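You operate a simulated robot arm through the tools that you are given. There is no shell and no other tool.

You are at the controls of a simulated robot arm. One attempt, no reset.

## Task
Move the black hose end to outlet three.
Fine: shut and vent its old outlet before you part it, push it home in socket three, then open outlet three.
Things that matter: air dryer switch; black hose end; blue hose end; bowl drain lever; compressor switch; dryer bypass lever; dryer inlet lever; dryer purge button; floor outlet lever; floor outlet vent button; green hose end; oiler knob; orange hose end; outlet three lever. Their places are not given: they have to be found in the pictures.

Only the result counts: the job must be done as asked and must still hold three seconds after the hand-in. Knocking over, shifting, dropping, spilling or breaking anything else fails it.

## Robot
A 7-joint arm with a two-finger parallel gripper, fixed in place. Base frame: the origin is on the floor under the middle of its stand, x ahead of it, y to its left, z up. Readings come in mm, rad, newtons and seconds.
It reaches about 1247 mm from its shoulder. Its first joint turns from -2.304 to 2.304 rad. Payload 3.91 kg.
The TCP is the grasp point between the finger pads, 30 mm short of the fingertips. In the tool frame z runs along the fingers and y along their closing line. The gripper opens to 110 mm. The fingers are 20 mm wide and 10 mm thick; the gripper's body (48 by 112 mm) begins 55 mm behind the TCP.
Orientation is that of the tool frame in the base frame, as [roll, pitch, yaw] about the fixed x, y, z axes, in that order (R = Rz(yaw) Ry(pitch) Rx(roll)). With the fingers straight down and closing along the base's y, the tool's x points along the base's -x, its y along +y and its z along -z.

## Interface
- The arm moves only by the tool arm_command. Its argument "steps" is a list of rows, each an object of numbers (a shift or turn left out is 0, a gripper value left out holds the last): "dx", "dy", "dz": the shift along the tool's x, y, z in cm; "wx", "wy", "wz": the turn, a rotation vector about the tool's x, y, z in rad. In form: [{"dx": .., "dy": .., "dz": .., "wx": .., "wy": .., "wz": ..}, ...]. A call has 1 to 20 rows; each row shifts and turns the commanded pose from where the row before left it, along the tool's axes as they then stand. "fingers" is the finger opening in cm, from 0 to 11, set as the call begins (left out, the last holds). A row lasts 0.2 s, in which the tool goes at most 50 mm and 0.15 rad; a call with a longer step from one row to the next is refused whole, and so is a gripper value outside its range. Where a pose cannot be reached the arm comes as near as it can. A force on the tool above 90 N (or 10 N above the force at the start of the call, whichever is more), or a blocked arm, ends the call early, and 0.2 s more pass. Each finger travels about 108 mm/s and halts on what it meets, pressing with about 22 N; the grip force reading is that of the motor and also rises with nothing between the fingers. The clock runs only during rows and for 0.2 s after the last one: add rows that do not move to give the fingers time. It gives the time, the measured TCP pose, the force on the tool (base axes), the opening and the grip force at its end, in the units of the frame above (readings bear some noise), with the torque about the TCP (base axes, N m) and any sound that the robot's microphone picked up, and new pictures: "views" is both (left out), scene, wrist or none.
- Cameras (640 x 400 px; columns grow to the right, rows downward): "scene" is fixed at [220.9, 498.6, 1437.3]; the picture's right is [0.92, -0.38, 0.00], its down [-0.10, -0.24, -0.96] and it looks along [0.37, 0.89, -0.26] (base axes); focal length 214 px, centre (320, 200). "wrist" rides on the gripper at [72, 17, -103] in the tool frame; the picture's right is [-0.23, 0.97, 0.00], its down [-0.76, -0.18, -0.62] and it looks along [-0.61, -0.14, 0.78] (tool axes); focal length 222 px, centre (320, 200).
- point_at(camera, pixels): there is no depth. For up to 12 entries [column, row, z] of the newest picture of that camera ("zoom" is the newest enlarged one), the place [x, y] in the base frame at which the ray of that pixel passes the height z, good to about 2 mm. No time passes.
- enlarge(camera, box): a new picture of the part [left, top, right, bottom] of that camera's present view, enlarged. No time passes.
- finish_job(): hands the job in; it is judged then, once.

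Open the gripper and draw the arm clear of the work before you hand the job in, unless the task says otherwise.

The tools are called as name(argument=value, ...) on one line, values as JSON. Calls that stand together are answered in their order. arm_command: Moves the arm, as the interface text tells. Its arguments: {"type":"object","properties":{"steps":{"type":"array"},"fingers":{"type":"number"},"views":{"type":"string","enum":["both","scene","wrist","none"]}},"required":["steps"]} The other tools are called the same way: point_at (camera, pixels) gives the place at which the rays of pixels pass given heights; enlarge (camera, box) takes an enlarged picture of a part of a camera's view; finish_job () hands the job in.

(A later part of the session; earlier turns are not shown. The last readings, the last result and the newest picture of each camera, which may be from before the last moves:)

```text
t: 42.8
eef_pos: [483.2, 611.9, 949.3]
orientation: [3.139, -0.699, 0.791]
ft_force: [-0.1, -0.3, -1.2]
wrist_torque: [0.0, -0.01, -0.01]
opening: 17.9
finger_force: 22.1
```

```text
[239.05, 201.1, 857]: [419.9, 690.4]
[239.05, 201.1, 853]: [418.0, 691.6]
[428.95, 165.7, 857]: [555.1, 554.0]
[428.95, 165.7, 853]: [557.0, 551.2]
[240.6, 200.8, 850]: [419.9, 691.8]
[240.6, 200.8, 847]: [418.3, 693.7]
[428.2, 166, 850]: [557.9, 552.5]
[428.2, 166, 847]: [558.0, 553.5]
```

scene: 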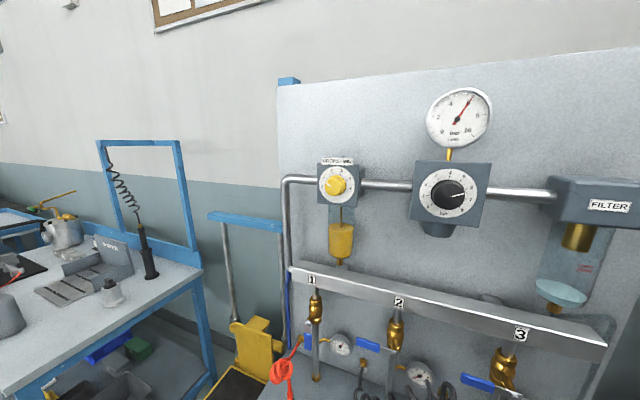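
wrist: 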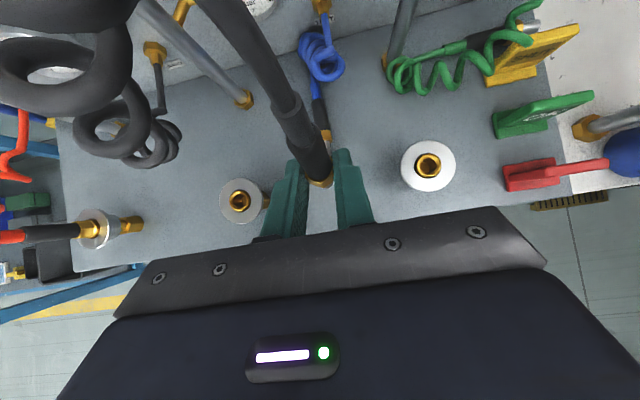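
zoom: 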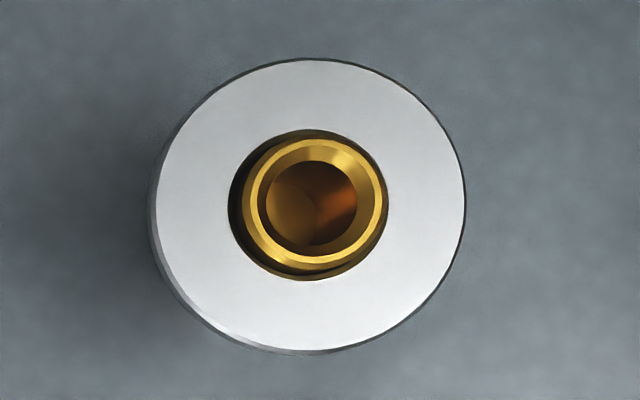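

Ring-to-ring offset comes out at about 191 mm along the panel with almost no depth change. I carry the plug the remaining 91 mm to above socket 3.

arm_command(steps=[{"dy": 2.28}, {"dy": 2.28}, {"dy": 2.28}, {"dy": 2.28}, {}], views="both")

enlarge(camera="wrist", box=[260, 120, 400, 240])

```text
t: 44.0
eef_pos: [547.0, 545.9, 948.9]
orientation: [-3.141, -0.702, 0.79]
ft_force: [0.0, -0.3, -0.4]
wrist_torque: [-0.05, 0.03, -0.01]
opening: 18.0
finger_force: 22.2
```

scene: 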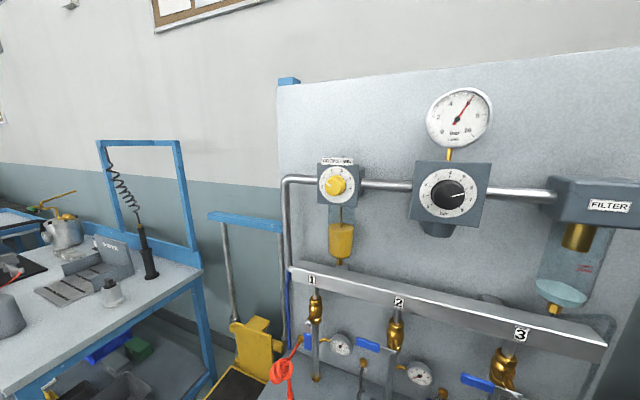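
wrist: 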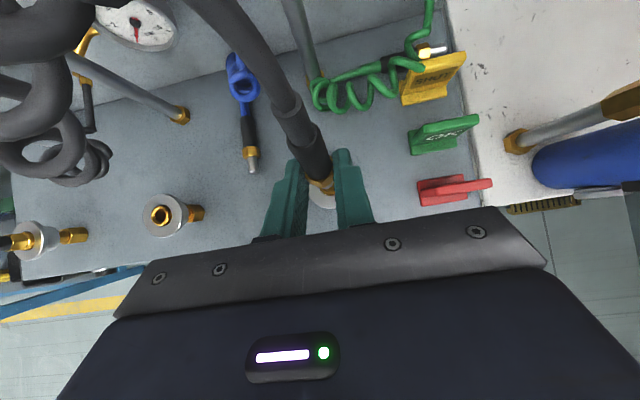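

```text
3.33 times, centred on (330, 180) of wrist
```

zoom: 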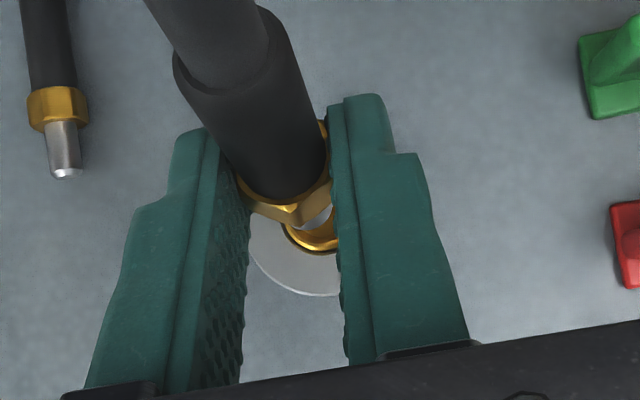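

The sleeve direction in the picture shows the plug leaning about 20° (top toward the panel) in the pads. I rotate the tool about its closing axis by 0.36 rad to bring the plug upright.

arm_command(steps=[{"wy": 0.12}, {"wy": 0.12}, {"wy": 0.12}], views="wrist")

enlarge(camera="wrist", box=[260, 100, 400, 240])

```text
t: 44.8
eef_pos: [547.2, 547.5, 948.3]
orientation: [3.138, -1.064, 0.791]
ft_force: [-0.3, -0.2, -0.1]
wrist_torque: [-0.02, -0.03, -0.02]
opening: 18.2
finger_force: 22.3
```

wrist: 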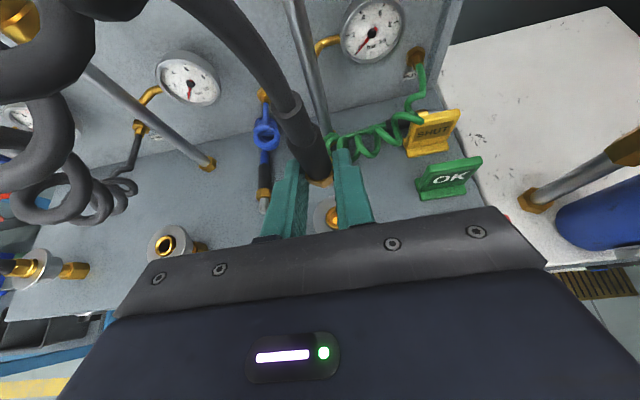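

```text
2.86 times, centred on (330, 170) of wrist
```

zoom: 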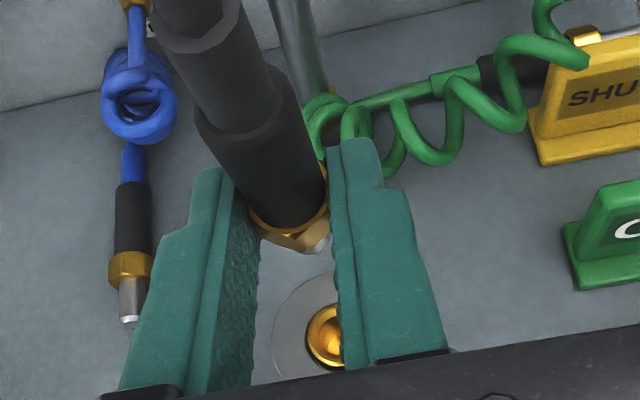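

The plug now looks upright, with the pin tip peeking at about zoom (318,245) and socket 3's ring below at (340,337). I zoom in further to measure the pin's offset from the ring.

enlarge(camera="wrist", box=[290, 130, 370, 240])

enlarge(camera="wrist", box=[300, 170, 360, 240])

```text
3.64 times, centred on (330, 185) of wrist
```

zoom: 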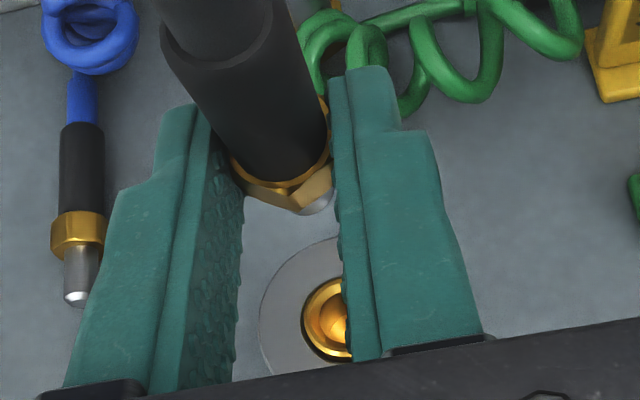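

```text
5.71 times, centred on (330, 205) of wrist
```

zoom: 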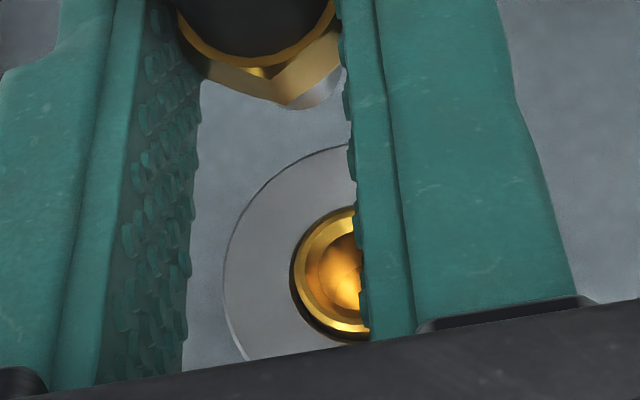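

By the geometry, the plug is vertical and sits about 16 mm ahead of the TCP while ring 3 is about 10 mm ahead, so it must come back ~5–6 mm and right ~1 mm. I lower 40 mm with that correction and look again.

arm_command(steps=[{"dx": -0.935, "dy": 0.03, "dz": 0.375}, {"dx": -0.935, "dy": 0.03, "dz": 0.375}, {"dx": -0.935, "dy": 0.03, "dz": 0.375}, {"dx": -0.935, "dy": 0.03, "dz": 0.375}, {}], views="wrist")

enlarge(camera="wrist", box=[290, 130, 370, 240])

enlarge(camera="wrist", box=[300, 165, 360, 235])

```text
t: 46.0
eef_pos: [545.4, 544.6, 908.4]
orientation: [3.14, -1.061, 0.79]
ft_force: [-0.4, 0.7, -0.2]
wrist_torque: [-0.02, 0.02, 0.01]
opening: 18.2
finger_force: 22.4
```

wrist: 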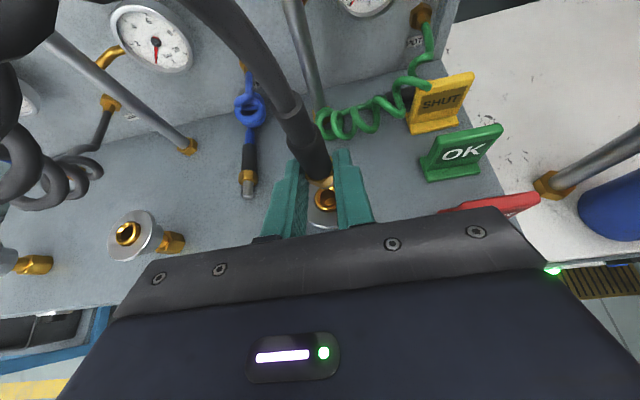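

```text
3.64 times, centred on (330, 185) of wrist
```

zoom: 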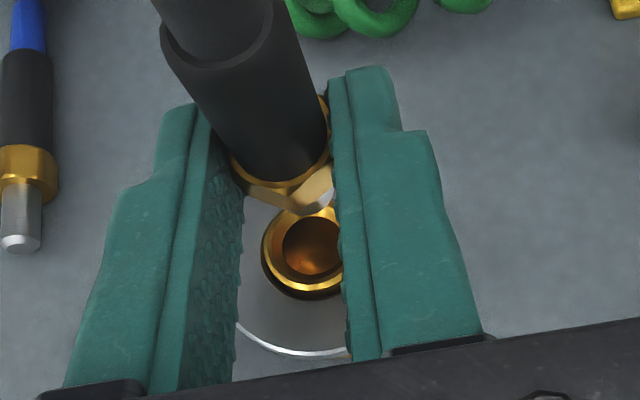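

```text
5.71 times, centred on (330, 200) of wrist
```

zoom: 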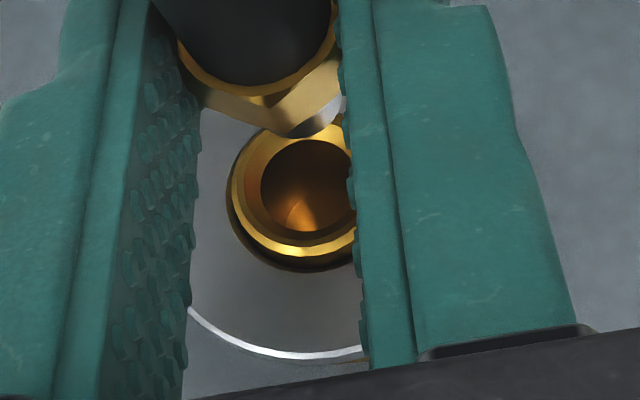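

Pin tip appears at about (327,184) and ring centre at (328,198), and the plug is tipped a few degrees. I untip by 0.09 rad, shift back 4 mm and left 1 mm, then compare again.

arm_command(steps=[{"dx": -0.194, "dy": -0.1, "dz": -0.35}, {"wy": -0.09}, {}], views="wrist")

enlarge(camera="wrist", box=[290, 130, 370, 240])

enlarge(camera="wrist", box=[305, 160, 355, 220])

```text
t: 46.8
eef_pos: [542.1, 541.1, 908.7]
orientation: [3.14, -0.97, 0.792]
ft_force: [0.0, 1.0, -0.1]
wrist_torque: [-0.01, 0.02, -0.03]
opening: 18.2
finger_force: 21.4
```

wrist: 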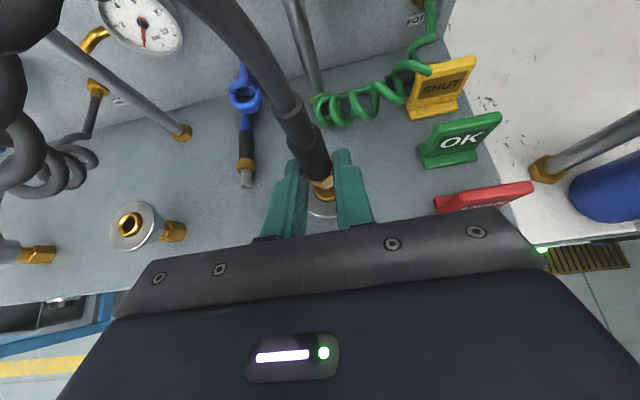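

```text
3.64 times, centred on (330, 185) of wrist
```

zoom: 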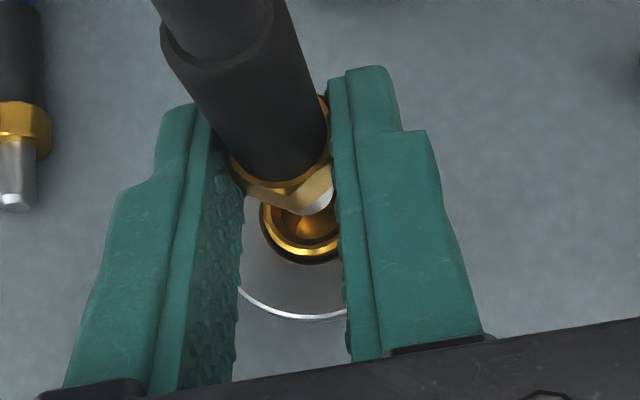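

```text
6.67 times, centred on (330, 190) of wrist
```

zoom: 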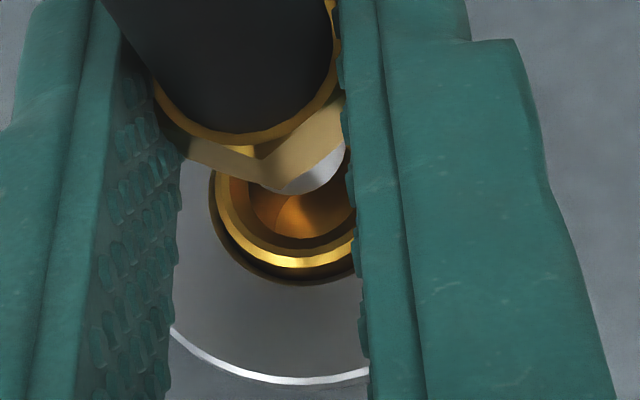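

Pin tip is now at about (326.9,182.7) and ring centre at (327.5,187.5), giving only about 1.5 mm back and 0.6 mm left to correct. I make that and lower 8 mm so the tip enters the mouth.

arm_command(steps=[{"dx": -0.372, "dy": -0.03, "dz": 0.164}, {"dx": -0.372, "dy": -0.03, "dz": 0.164}, {}], views="wrist")

enlarge(camera="wrist", box=[305, 160, 355, 220])

```text
t: 47.6
eef_pos: [539.4, 540.4, 900.8]
orientation: [3.141, -0.97, 0.792]
ft_force: [0.0, -0.2, -1.2]
wrist_torque: [-0.03, 0.01, -0.03]
opening: 18.1
finger_force: 21.9
```

wrist: 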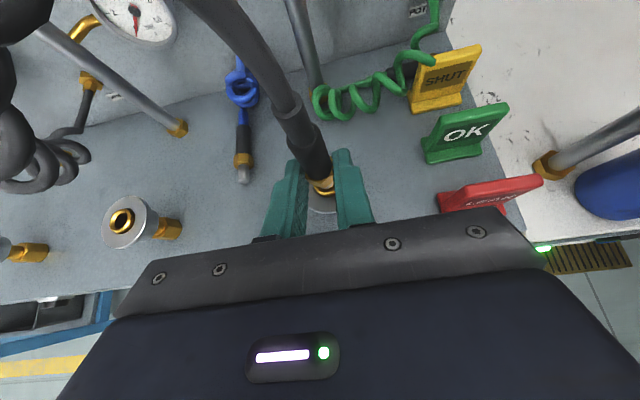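

```text
6.67 times, centred on (330, 190) of wrist
```

zoom: 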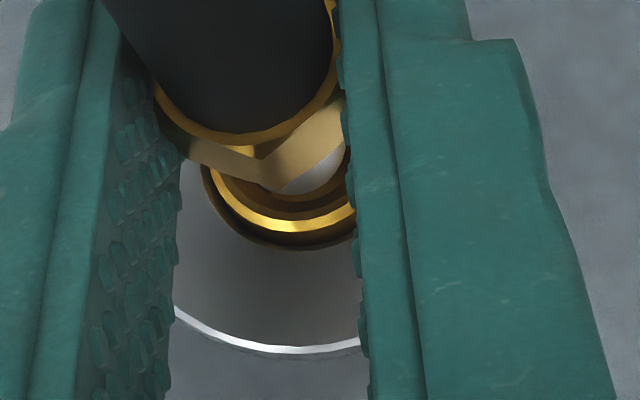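

Pin and ring centres now coincide within about a millimetre (both near zoom (298,147)). I lower further in 4 mm steps, watching the force.

arm_command(steps=[{"dx": -0.33, "dz": 0.226}, {"dx": -0.33, "dz": 0.226}, {}], views="wrist")

enlarge(camera="wrist", box=[290, 130, 370, 240])

```text
t: 48.4
eef_pos: [540.7, 540.8, 892.7]
orientation: [3.14, -0.973, 0.792]
ft_force: [8.9, 8.8, 1.9]
wrist_torque: [0.33, -0.34, -0.01]
opening: 18.3
finger_force: 22.2
```

wrist: 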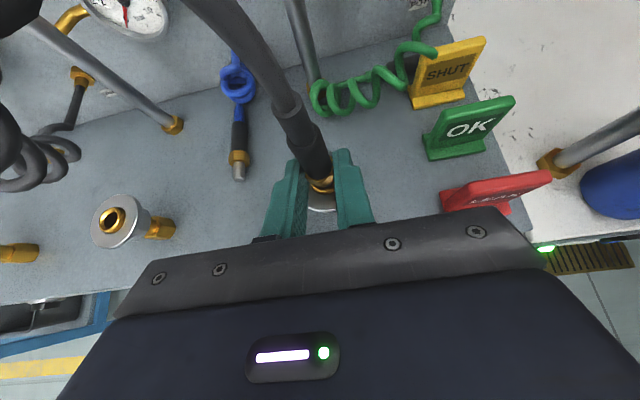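

```text
3.64 times, centred on (330, 185) of wrist
```

zoom: 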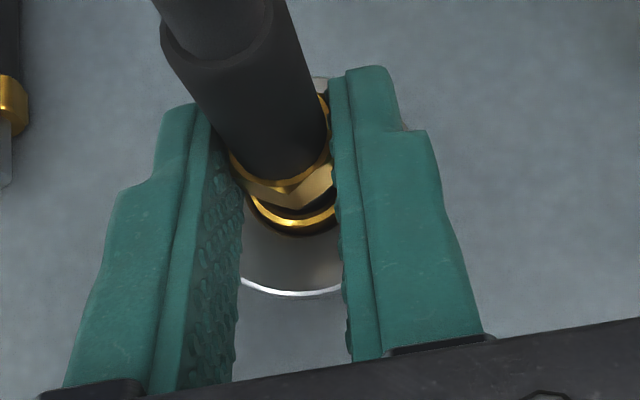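

A +12.5 N push toward the panel with matching torque at the pin shows it bearing on the front wall of the hole. I shift 1 mm toward the panel and lower 3 mm.

arm_command(steps=[{"dx": 0.0565, "dz": 0.0825}, {"dx": -0.247, "dz": 0.17}, {}], views="wrist")

enlarge(camera="wrist", box=[290, 130, 370, 240])

```text
t: 49.2
eef_pos: [539.9, 541.4, 890.3]
orientation: [3.14, -0.971, 0.789]
ft_force: [1.2, 1.2, -0.7]
wrist_torque: [0.08, -0.04, 0.0]
opening: 18.5
finger_force: 22.3
```

wrist: 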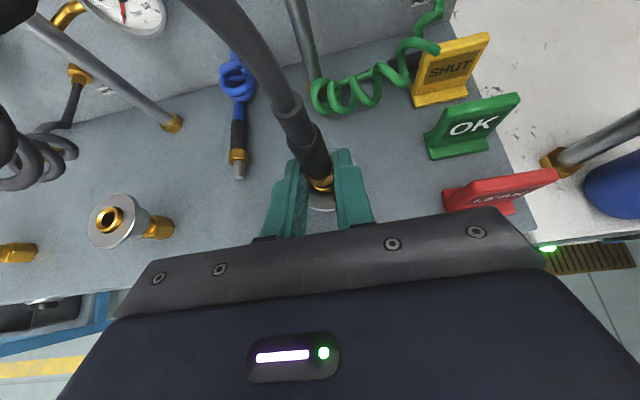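

```text
3.64 times, centred on (330, 185) of wrist
```

zoom: 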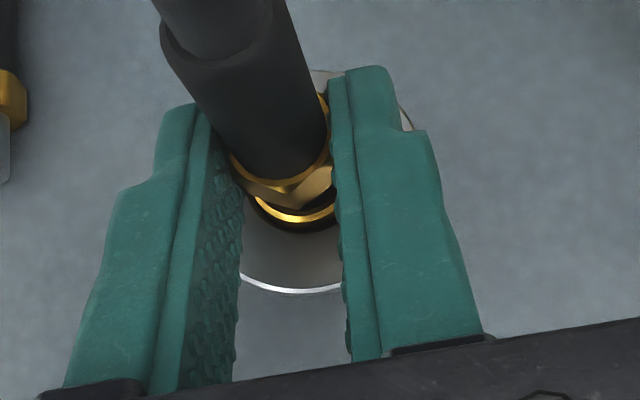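

Forces relaxed to about 1 N with the pin partly in. I lower 6 mm more.

arm_command(steps=[{"dx": -0.247, "dz": 0.17}, {"dx": -0.247, "dz": 0.17}, {}], views="wrist")

enlarge(camera="wrist", box=[290, 130, 370, 240])

```text
t: 50.0
eef_pos: [540.0, 542.4, 884.7]
orientation: [3.141, -0.974, 0.79]
ft_force: [5.0, 3.6, 10.0]
wrist_torque: [0.24, -0.19, -0.04]
opening: 18.2
finger_force: 22.0
```

wrist: 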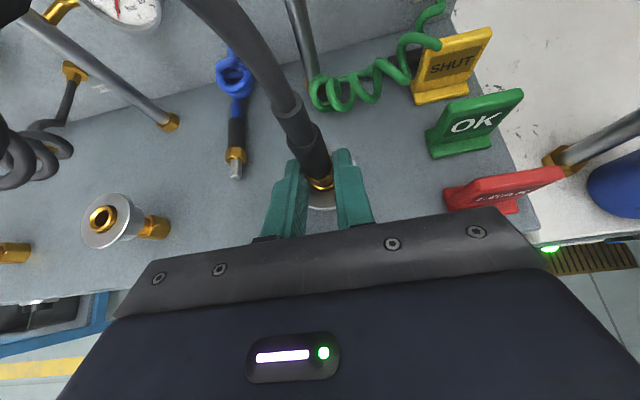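

```text
3.64 times, centred on (330, 185) of wrist
```

zoom: 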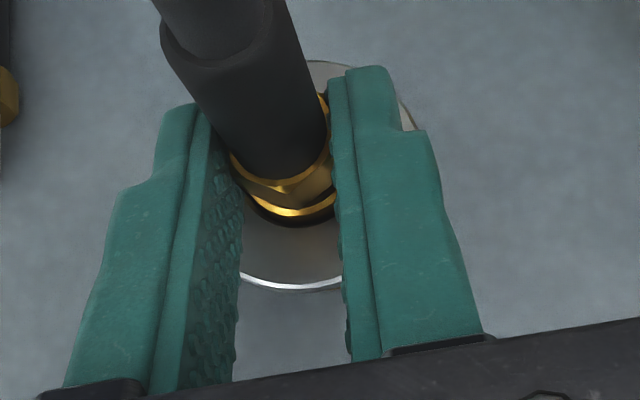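

Resistance begins (10 N) with the hex close above the ring. I keep pushing straight down in small steps.

arm_command(steps=[{"dx": -0.137, "dz": 0.154}, {"dx": -0.165, "dz": 0.113}, {}], views="wrist")

enlarge(camera="wrist", box=[290, 130, 370, 240])

```text
t: 50.8
eef_pos: [539.5, 542.3, 884.3]
orientation: [3.139, -0.979, 0.793]
ft_force: [-0.8, -21.3, 88.2]
wrist_torque: [0.75, -1.15, 0.03]
opening: 17.9
finger_force: 21.7
```

wrist: 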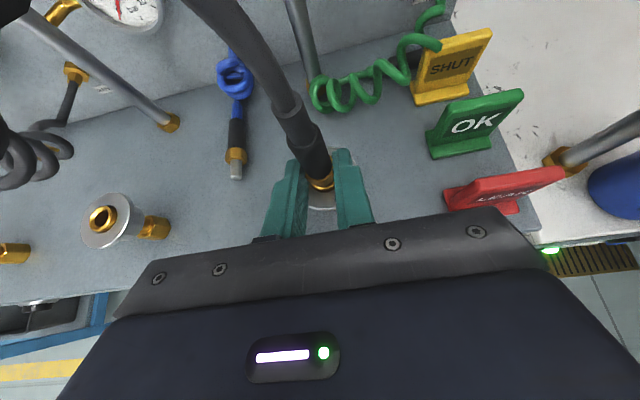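

```text
3.64 times, centred on (330, 185) of wrist
```

zoom: 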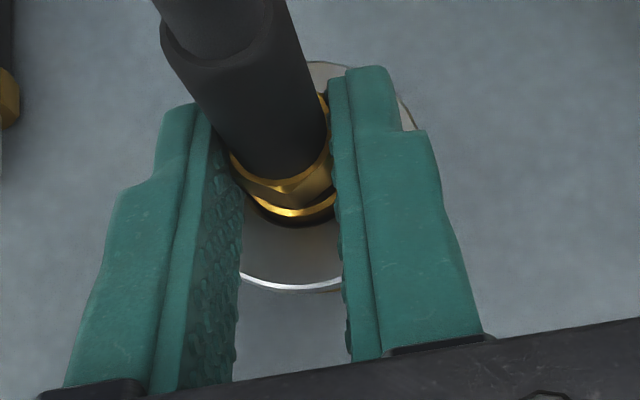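

Force rose sharply to 88 N with no travel. I zoom in closely to see whether the hex is home or the pin is stuck.

enlarge(camera="wrist", box=[305, 160, 355, 220])

enlarge(camera="wrist", box=[0, 180, 180, 290])

```text
6.67 times, centred on (330, 190) of wrist
```

zoom: 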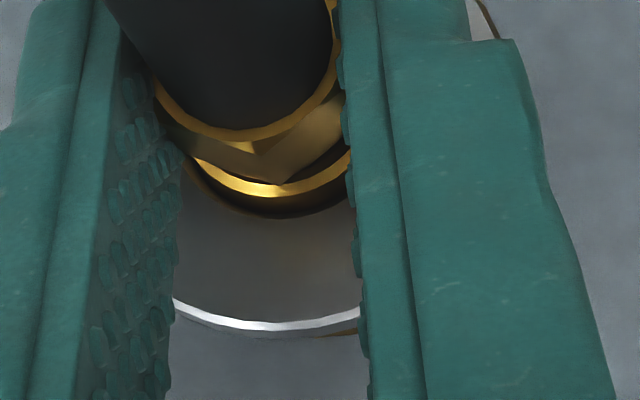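

```text
3.56 times, centred on (90, 235) of wrist
```

zoom: 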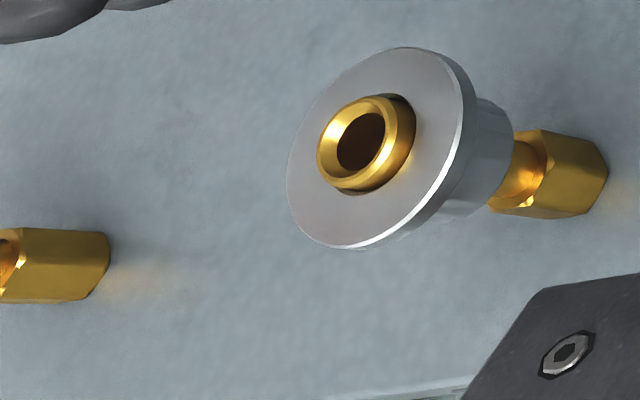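

The hex seems to stand a few millimetres above the ring still, so it may not be home. I ease the push first and zoom on the sleeve to judge its tilt.

arm_command(steps=[{"dx": 0.165, "dz": -0.113}, {"dx": 0.0825, "dz": -0.0565}], views="wrist")

enlarge(camera="wrist", box=[260, 80, 360, 180])

enlarge(camera="wrist", box=[300, 160, 350, 210])

```text
t: 51.4
eef_pos: [540.0, 542.3, 885.4]
orientation: [3.141, -0.975, 0.789]
ft_force: [9.4, 2.6, 69.3]
wrist_torque: [1.03, -1.16, -0.42]
opening: 18.1
finger_force: 22.4
```

wrist: 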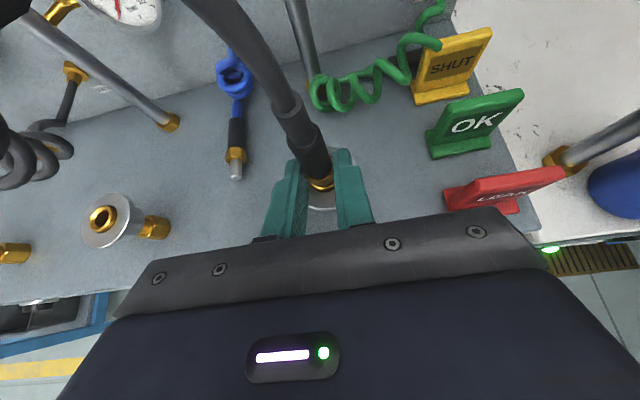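

```text
4.00 times, centred on (310, 130) of wrist
```

zoom: 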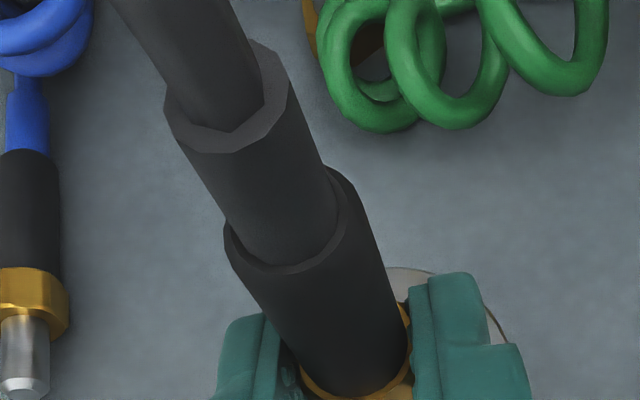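

```text
8.00 times, centred on (325, 185) of wrist
```

zoom: 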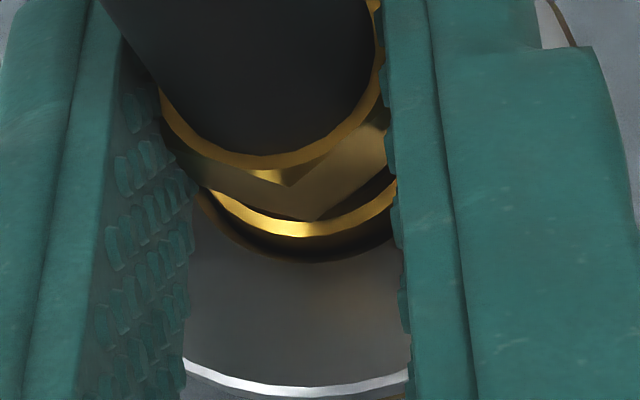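

The plug is upright within about 3°, yet the hex stands roughly 3–4 mm over the ring: as with parting, the spring collar probably has to be held down. I unload the push, then open slightly and lower so the fingertips reach the collar disc.

arm_command(steps=[{"dx": 0.165, "dz": -0.113}, {"dx": 0.0825, "dz": -0.0565}, {}], views="none")

```text
t: 52.2
eef_pos: [540.8, 541.6, 884.8]
orientation: [3.139, -0.97, 0.789]
ft_force: [11.7, 19.4, 31.9]
wrist_torque: [0.98, -0.7, 0.14]
opening: 18.0
finger_force: 21.9
```

Still 32 N upward. I ease up another 1.5 mm and then open to 30 mm.

arm_command(steps=[{"dx": 0.124, "dz": -0.085}, {}], views="none")

arm_command(fingers=3.0, steps=[{}, {}], views="wrist")

enlarge(camera="wrist", box=[270, 130, 370, 230])

```text
t: 52.8
eef_pos: [539.5, 540.6, 886.6]
orientation: [3.139, -0.968, 0.792]
ft_force: [2.7, 9.1, 2.5]
wrist_torque: [0.25, -0.14, 0.03]
opening: 18.1
finger_force: 21.8
```

```text
t: 53.4
eef_pos: [540.4, 540.8, 887.5]
orientation: [3.141, -0.968, 0.792]
ft_force: [-0.4, -1.6, 0.6]
wrist_torque: [0.01, 0.01, 0.02]
opening: 30.0
finger_force: 0.1
```

wrist: 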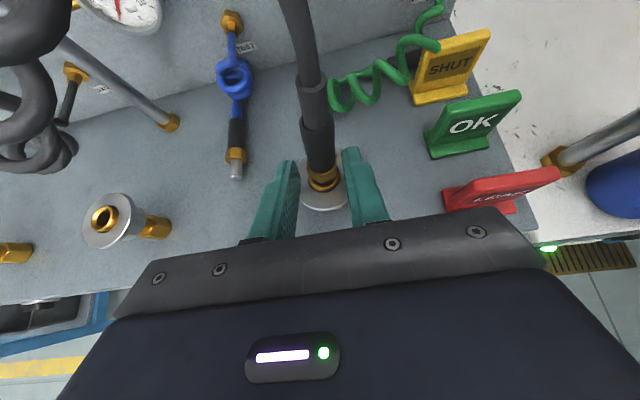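

```text
4.00 times, centred on (320, 180) of wrist
```

zoom: 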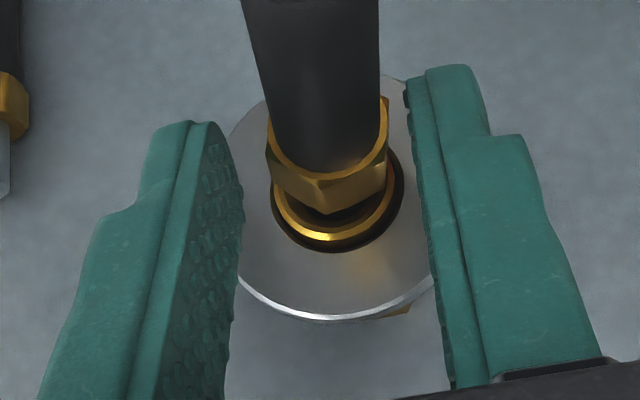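

With the fingers open the picture shows a clear gap between hex and ring, so it isn't home, but it stays in the bore. I lower 10 mm so that the tips are just over the disc and close on the plug there.

arm_command(steps=[{"dx": -0.4125, "dz": 0.283}, {"dx": -0.4125, "dz": 0.283}, {}], views="wrist")

enlarge(camera="wrist", box=[270, 130, 370, 230])

```text
t: 54.2
eef_pos: [541.0, 540.9, 877.9]
orientation: [3.141, -0.971, 0.792]
ft_force: [0.3, -0.4, 1.1]
wrist_torque: [0.04, -0.02, -0.02]
opening: 29.6
finger_force: 0.1
```

wrist: 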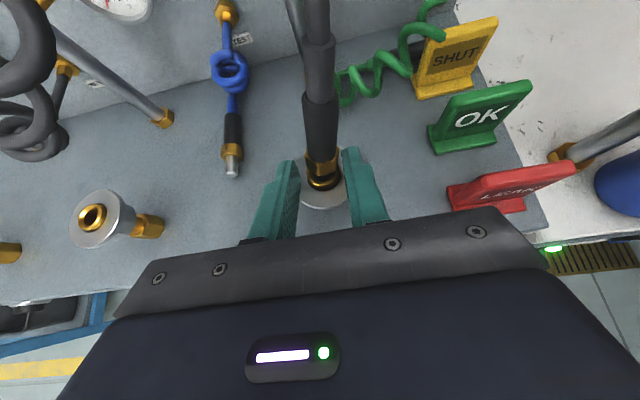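

```text
4.00 times, centred on (320, 180) of wrist
```

zoom: 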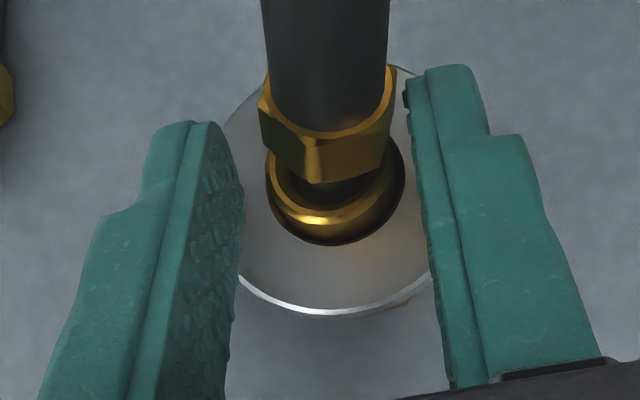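

The loose plug leans right; closing the parallel pads will straighten it. I close the grip.

arm_command(fingers=0, steps=[{}, {}, {}], views="wrist")

enlarge(camera="wrist", box=[270, 130, 370, 230])

```text
t: 55.0
eef_pos: [541.8, 542.1, 877.0]
orientation: [3.141, -0.97, 0.792]
ft_force: [4.2, -4.9, 2.6]
wrist_torque: [0.24, -0.16, -0.2]
opening: 22.5
finger_force: 45.6
```

wrist: 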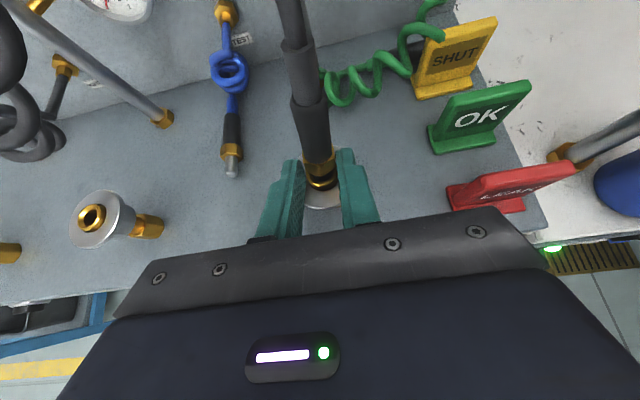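

```text
4.00 times, centred on (320, 180) of wrist
```

zoom: 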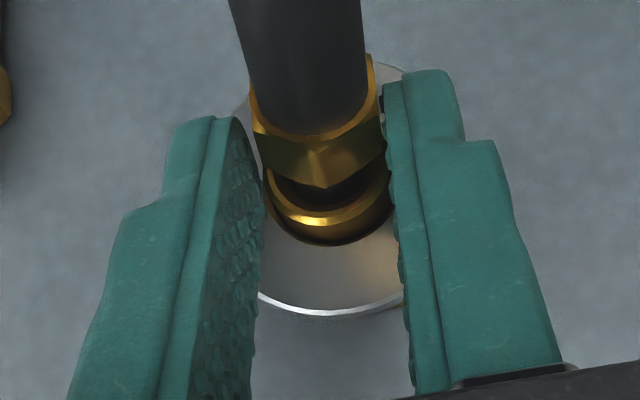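

The 22.5 mm opening matches the socket's brass ring, not the plug: the fingertips had bottomed on ring 3 before the plug was home. I open, rise 18 mm to take the plug higher on the sleeve, and close again.

arm_command(fingers=3.6, steps=[{}, {"dx": 0.495, "dz": -0.339}, {"dx": 0.495, "dz": -0.339}, {"dx": 0.495, "dz": -0.339}], views="wrist")

enlarge(camera="wrist", box=[270, 130, 370, 230])

```text
t: 56.0
eef_pos: [541.2, 542.0, 894.9]
orientation: [3.139, -0.97, 0.789]
ft_force: [0.3, -0.1, 0.3]
wrist_torque: [0.0, -0.02, -0.01]
opening: 36.1
finger_force: 0.0
```

wrist: 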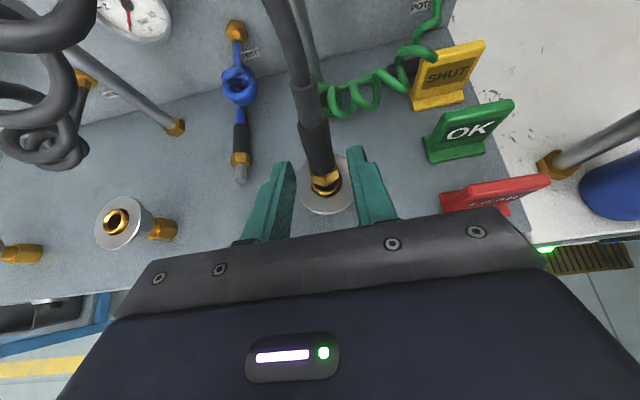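

```text
4.00 times, centred on (320, 180) of wrist
```

zoom: 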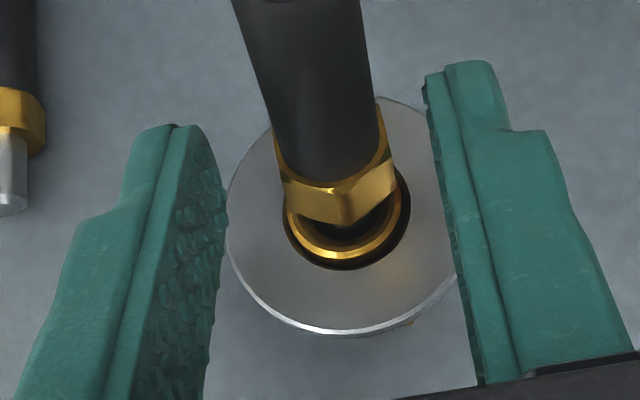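

The plug still stands in the bore. I rise 3 mm more and close on hex top and sleeve.

arm_command(fingers=0, steps=[{"dx": 0.2475, "dz": -0.17}, {}, {}, {}], views="wrist")

enlarge(camera="wrist", box=[270, 130, 370, 230])

```text
t: 57.0
eef_pos: [540.7, 540.9, 898.1]
orientation: [3.14, -0.972, 0.789]
ft_force: [-0.8, 0.6, -1.1]
wrist_torque: [-0.03, 0.03, -0.03]
opening: 18.1
finger_force: 22.3
```

wrist: 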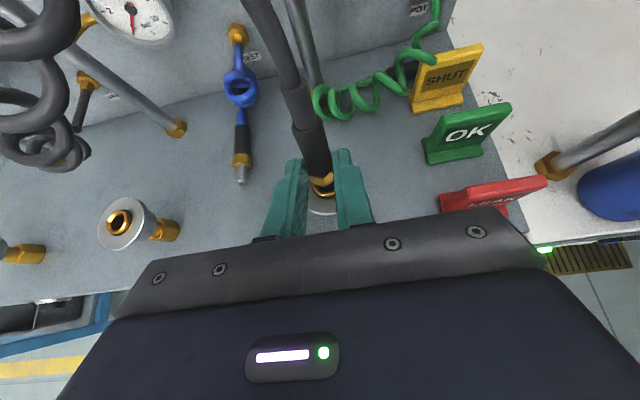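

```text
4.00 times, centred on (320, 180) of wrist
```

zoom: 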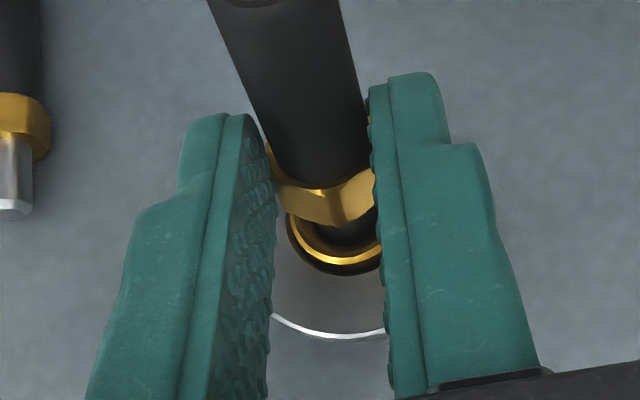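

Gripped on the sleeve at 18.1 mm, but the plug leans about 13° with its top to the panel. I rotate the tool 0.2 rad about the pin mouth to bring it upright.

arm_command(steps=[{"dx": -0.375, "dz": -0.228, "wy": 0.1}, {"dx": -0.35, "dz": -0.264, "wy": 0.1}, {}], views="wrist")

enlarge(camera="wrist", box=[270, 110, 370, 230])

```text
t: 57.8
eef_pos: [535.6, 536.4, 895.2]
orientation: [3.14, -1.171, 0.792]
ft_force: [-0.8, -0.3, -0.5]
wrist_torque: [-0.01, -0.02, -0.01]
opening: 18.2
finger_force: 22.0
```

wrist: 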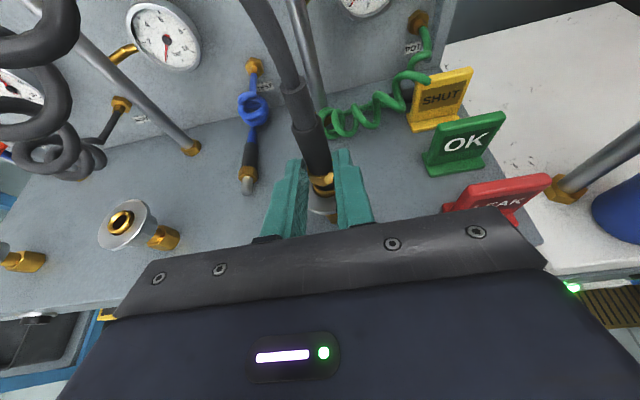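

```text
3.33 times, centred on (320, 170) of wrist
```

zoom: 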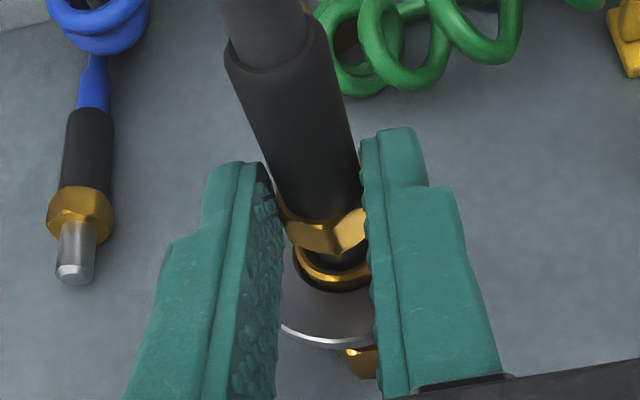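

The plug is upright now and forces are near zero. I push straight down in 3 mm steps.

arm_command(steps=[{"dx": -0.276, "dz": 0.117}, {"dx": -0.276, "dz": 0.117}, {}], views="wrist")

enlarge(camera="wrist", box=[270, 110, 370, 230])

```text
t: 58.6
eef_pos: [535.2, 536.2, 889.4]
orientation: [3.138, -1.171, 0.792]
ft_force: [-0.5, -0.8, 2.7]
wrist_torque: [0.06, -0.06, 0.02]
opening: 18.1
finger_force: 21.6
```

wrist: 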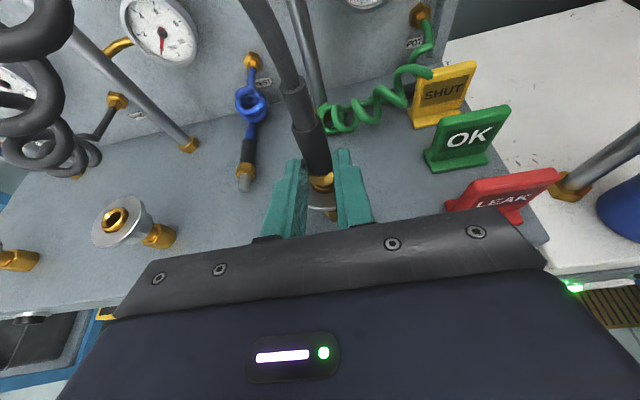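

```text
3.33 times, centred on (320, 170) of wrist
```

zoom: 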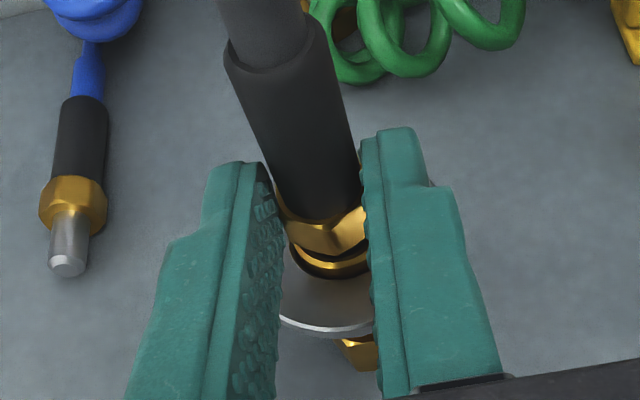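

It goes down easily and the gap narrows. I push 6 mm more.

arm_command(steps=[{"dx": -0.276, "dz": 0.117}, {"dx": -0.184, "dz": 0.078}, {}], views="wrist")

enlarge(camera="wrist", box=[270, 110, 370, 230])

```text
t: 59.4
eef_pos: [536.2, 536.4, 884.6]
orientation: [3.141, -1.171, 0.792]
ft_force: [0.2, -3.2, 13.6]
wrist_torque: [0.22, -0.23, -0.01]
opening: 18.2
finger_force: 21.6
```

wrist: 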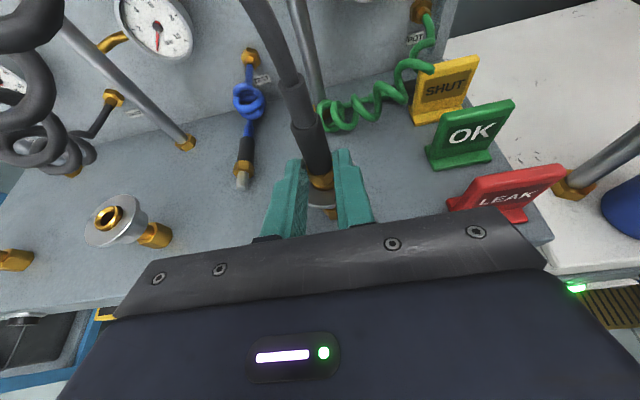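

```text
3.33 times, centred on (320, 170) of wrist
```

zoom: 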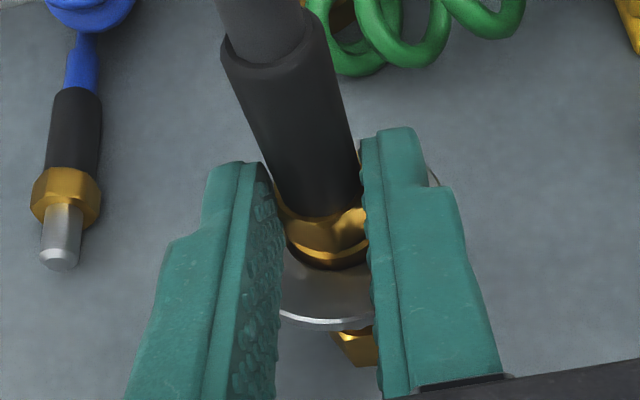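

The hex is nearly on the ring with 13.6 N. I push another 4 mm and listen for a click.

arm_command(steps=[{"dx": -0.184, "dz": 0.078}, {"dx": -0.184, "dz": 0.078}, {}], views="wrist")

enlarge(camera="wrist", box=[270, 110, 370, 230])

```text
t: 60.2
eef_pos: [535.7, 535.2, 880.6]
orientation: [3.139, -1.173, 0.792]
ft_force: [3.7, 6.0, 28.4]
wrist_torque: [0.28, -0.51, 0.12]
opening: 18.3
finger_force: 22.0
```

wrist: 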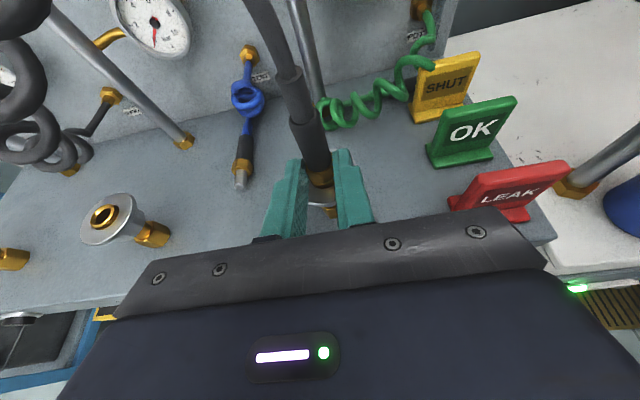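

```text
3.33 times, centred on (320, 170) of wrist
```

zoom: 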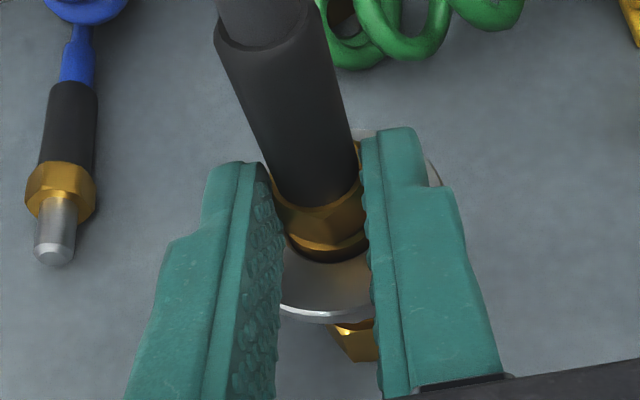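

Now 28 N with the pads sliding a little on the sleeve and the hex against the ring. I zoom in on that contact.

enlarge(camera="wrist", box=[295, 150, 345, 220])

```text
5.71 times, centred on (320, 185) of wrist
```

zoom: 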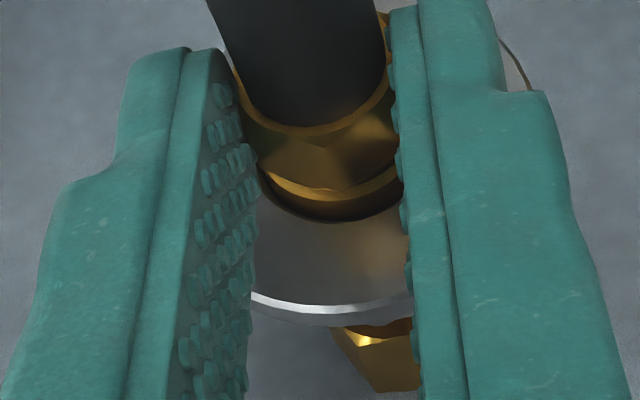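

The hex looks flush on the ring, though no click was heard. I test by pulling up gently 4 mm: if latched, the grip should drag at about −13 N or more.

arm_command(steps=[{"dx": 0.184, "dz": -0.078}, {"dx": 0.184, "dz": -0.078}, {"dx": 0.184, "dz": -0.078}], views="wrist")

enlarge(camera="wrist", box=[295, 150, 345, 220])

```text
t: 61.0
eef_pos: [534.4, 534.7, 884.0]
orientation: [3.138, -1.166, 0.793]
ft_force: [-7.3, 2.8, -13.5]
wrist_torque: [-0.25, 0.38, 0.17]
opening: 18.4
finger_force: 21.9
```

wrist: 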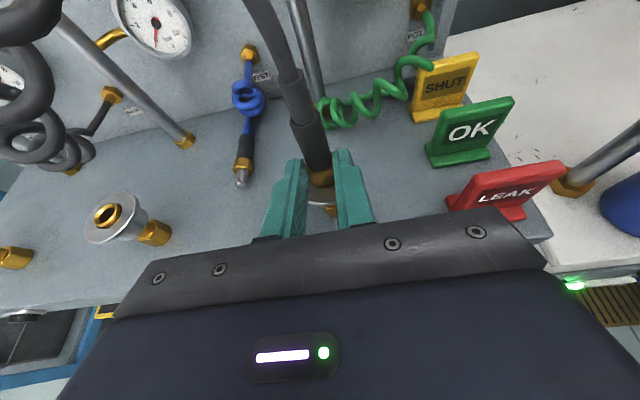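

```text
5.71 times, centred on (320, 185) of wrist
```

zoom: 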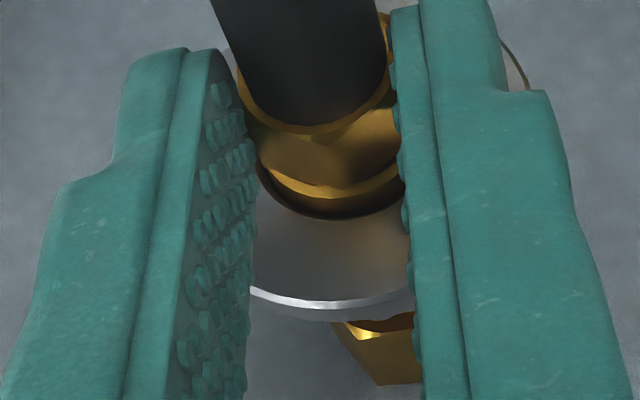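

The pull drags at −13.5 N while the hex stays on the ring, exactly like the originally latched plug. I unload, open, and back out horizontally to look at it beside the orange plug.

arm_command(fingers=4.5, steps=[{}, {}, {"dx": -0.58, "dz": -1.38}, {"dx": -0.97, "dz": -2.3}, {"dx": -0.97, "dz": -2.3}], views="wrist")

enlarge(camera="wrist", box=[270, 60, 370, 180])

```text
t: 62.2
eef_pos: [488.9, 487.7, 885.0]
orientation: [3.138, -1.171, 0.791]
ft_force: [-0.2, -0.3, 0.8]
wrist_torque: [-0.02, 0.0, 0.01]
opening: 44.9
finger_force: 0.1
```

wrist: 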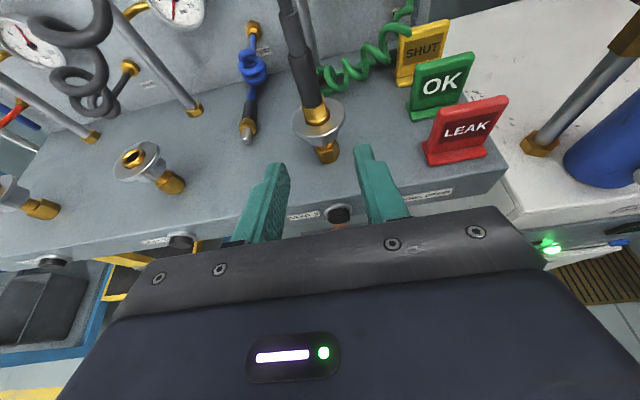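

```text
3.33 times, centred on (320, 120) of wrist
```

zoom: 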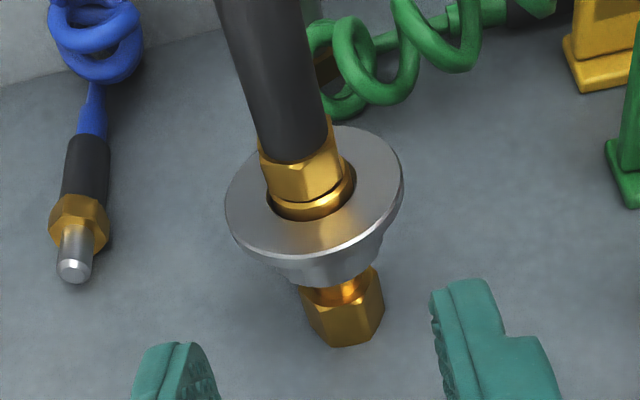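

The plug stands upright by itself with the hex seated on ring 3, like the original seating. I enlarge its upper part to find the sleeve shoulder, since I want to give it one firm seating push there.

enlarge(camera="wrist", box=[260, 0, 360, 130])

enlarge(camera="wrist", box=[300, 90, 350, 140])

```text
3.08 times, centred on (310, 65) of wrist
```

zoom: 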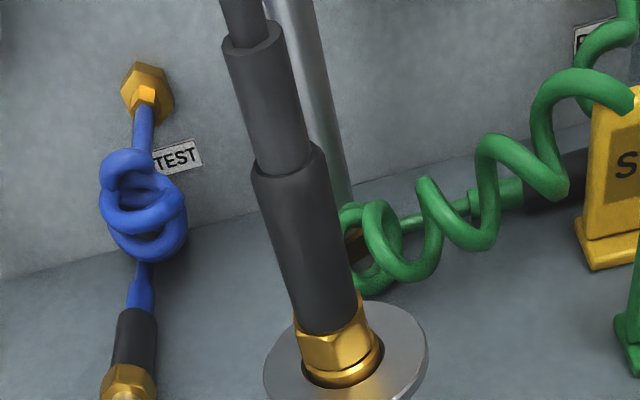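

```text
8.00 times, centred on (325, 115) of wrist
```

zoom: 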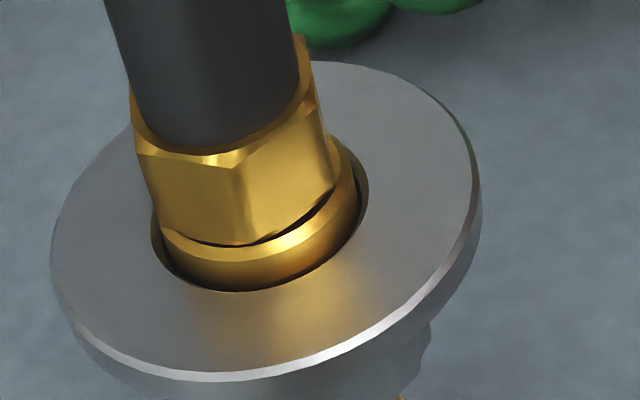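

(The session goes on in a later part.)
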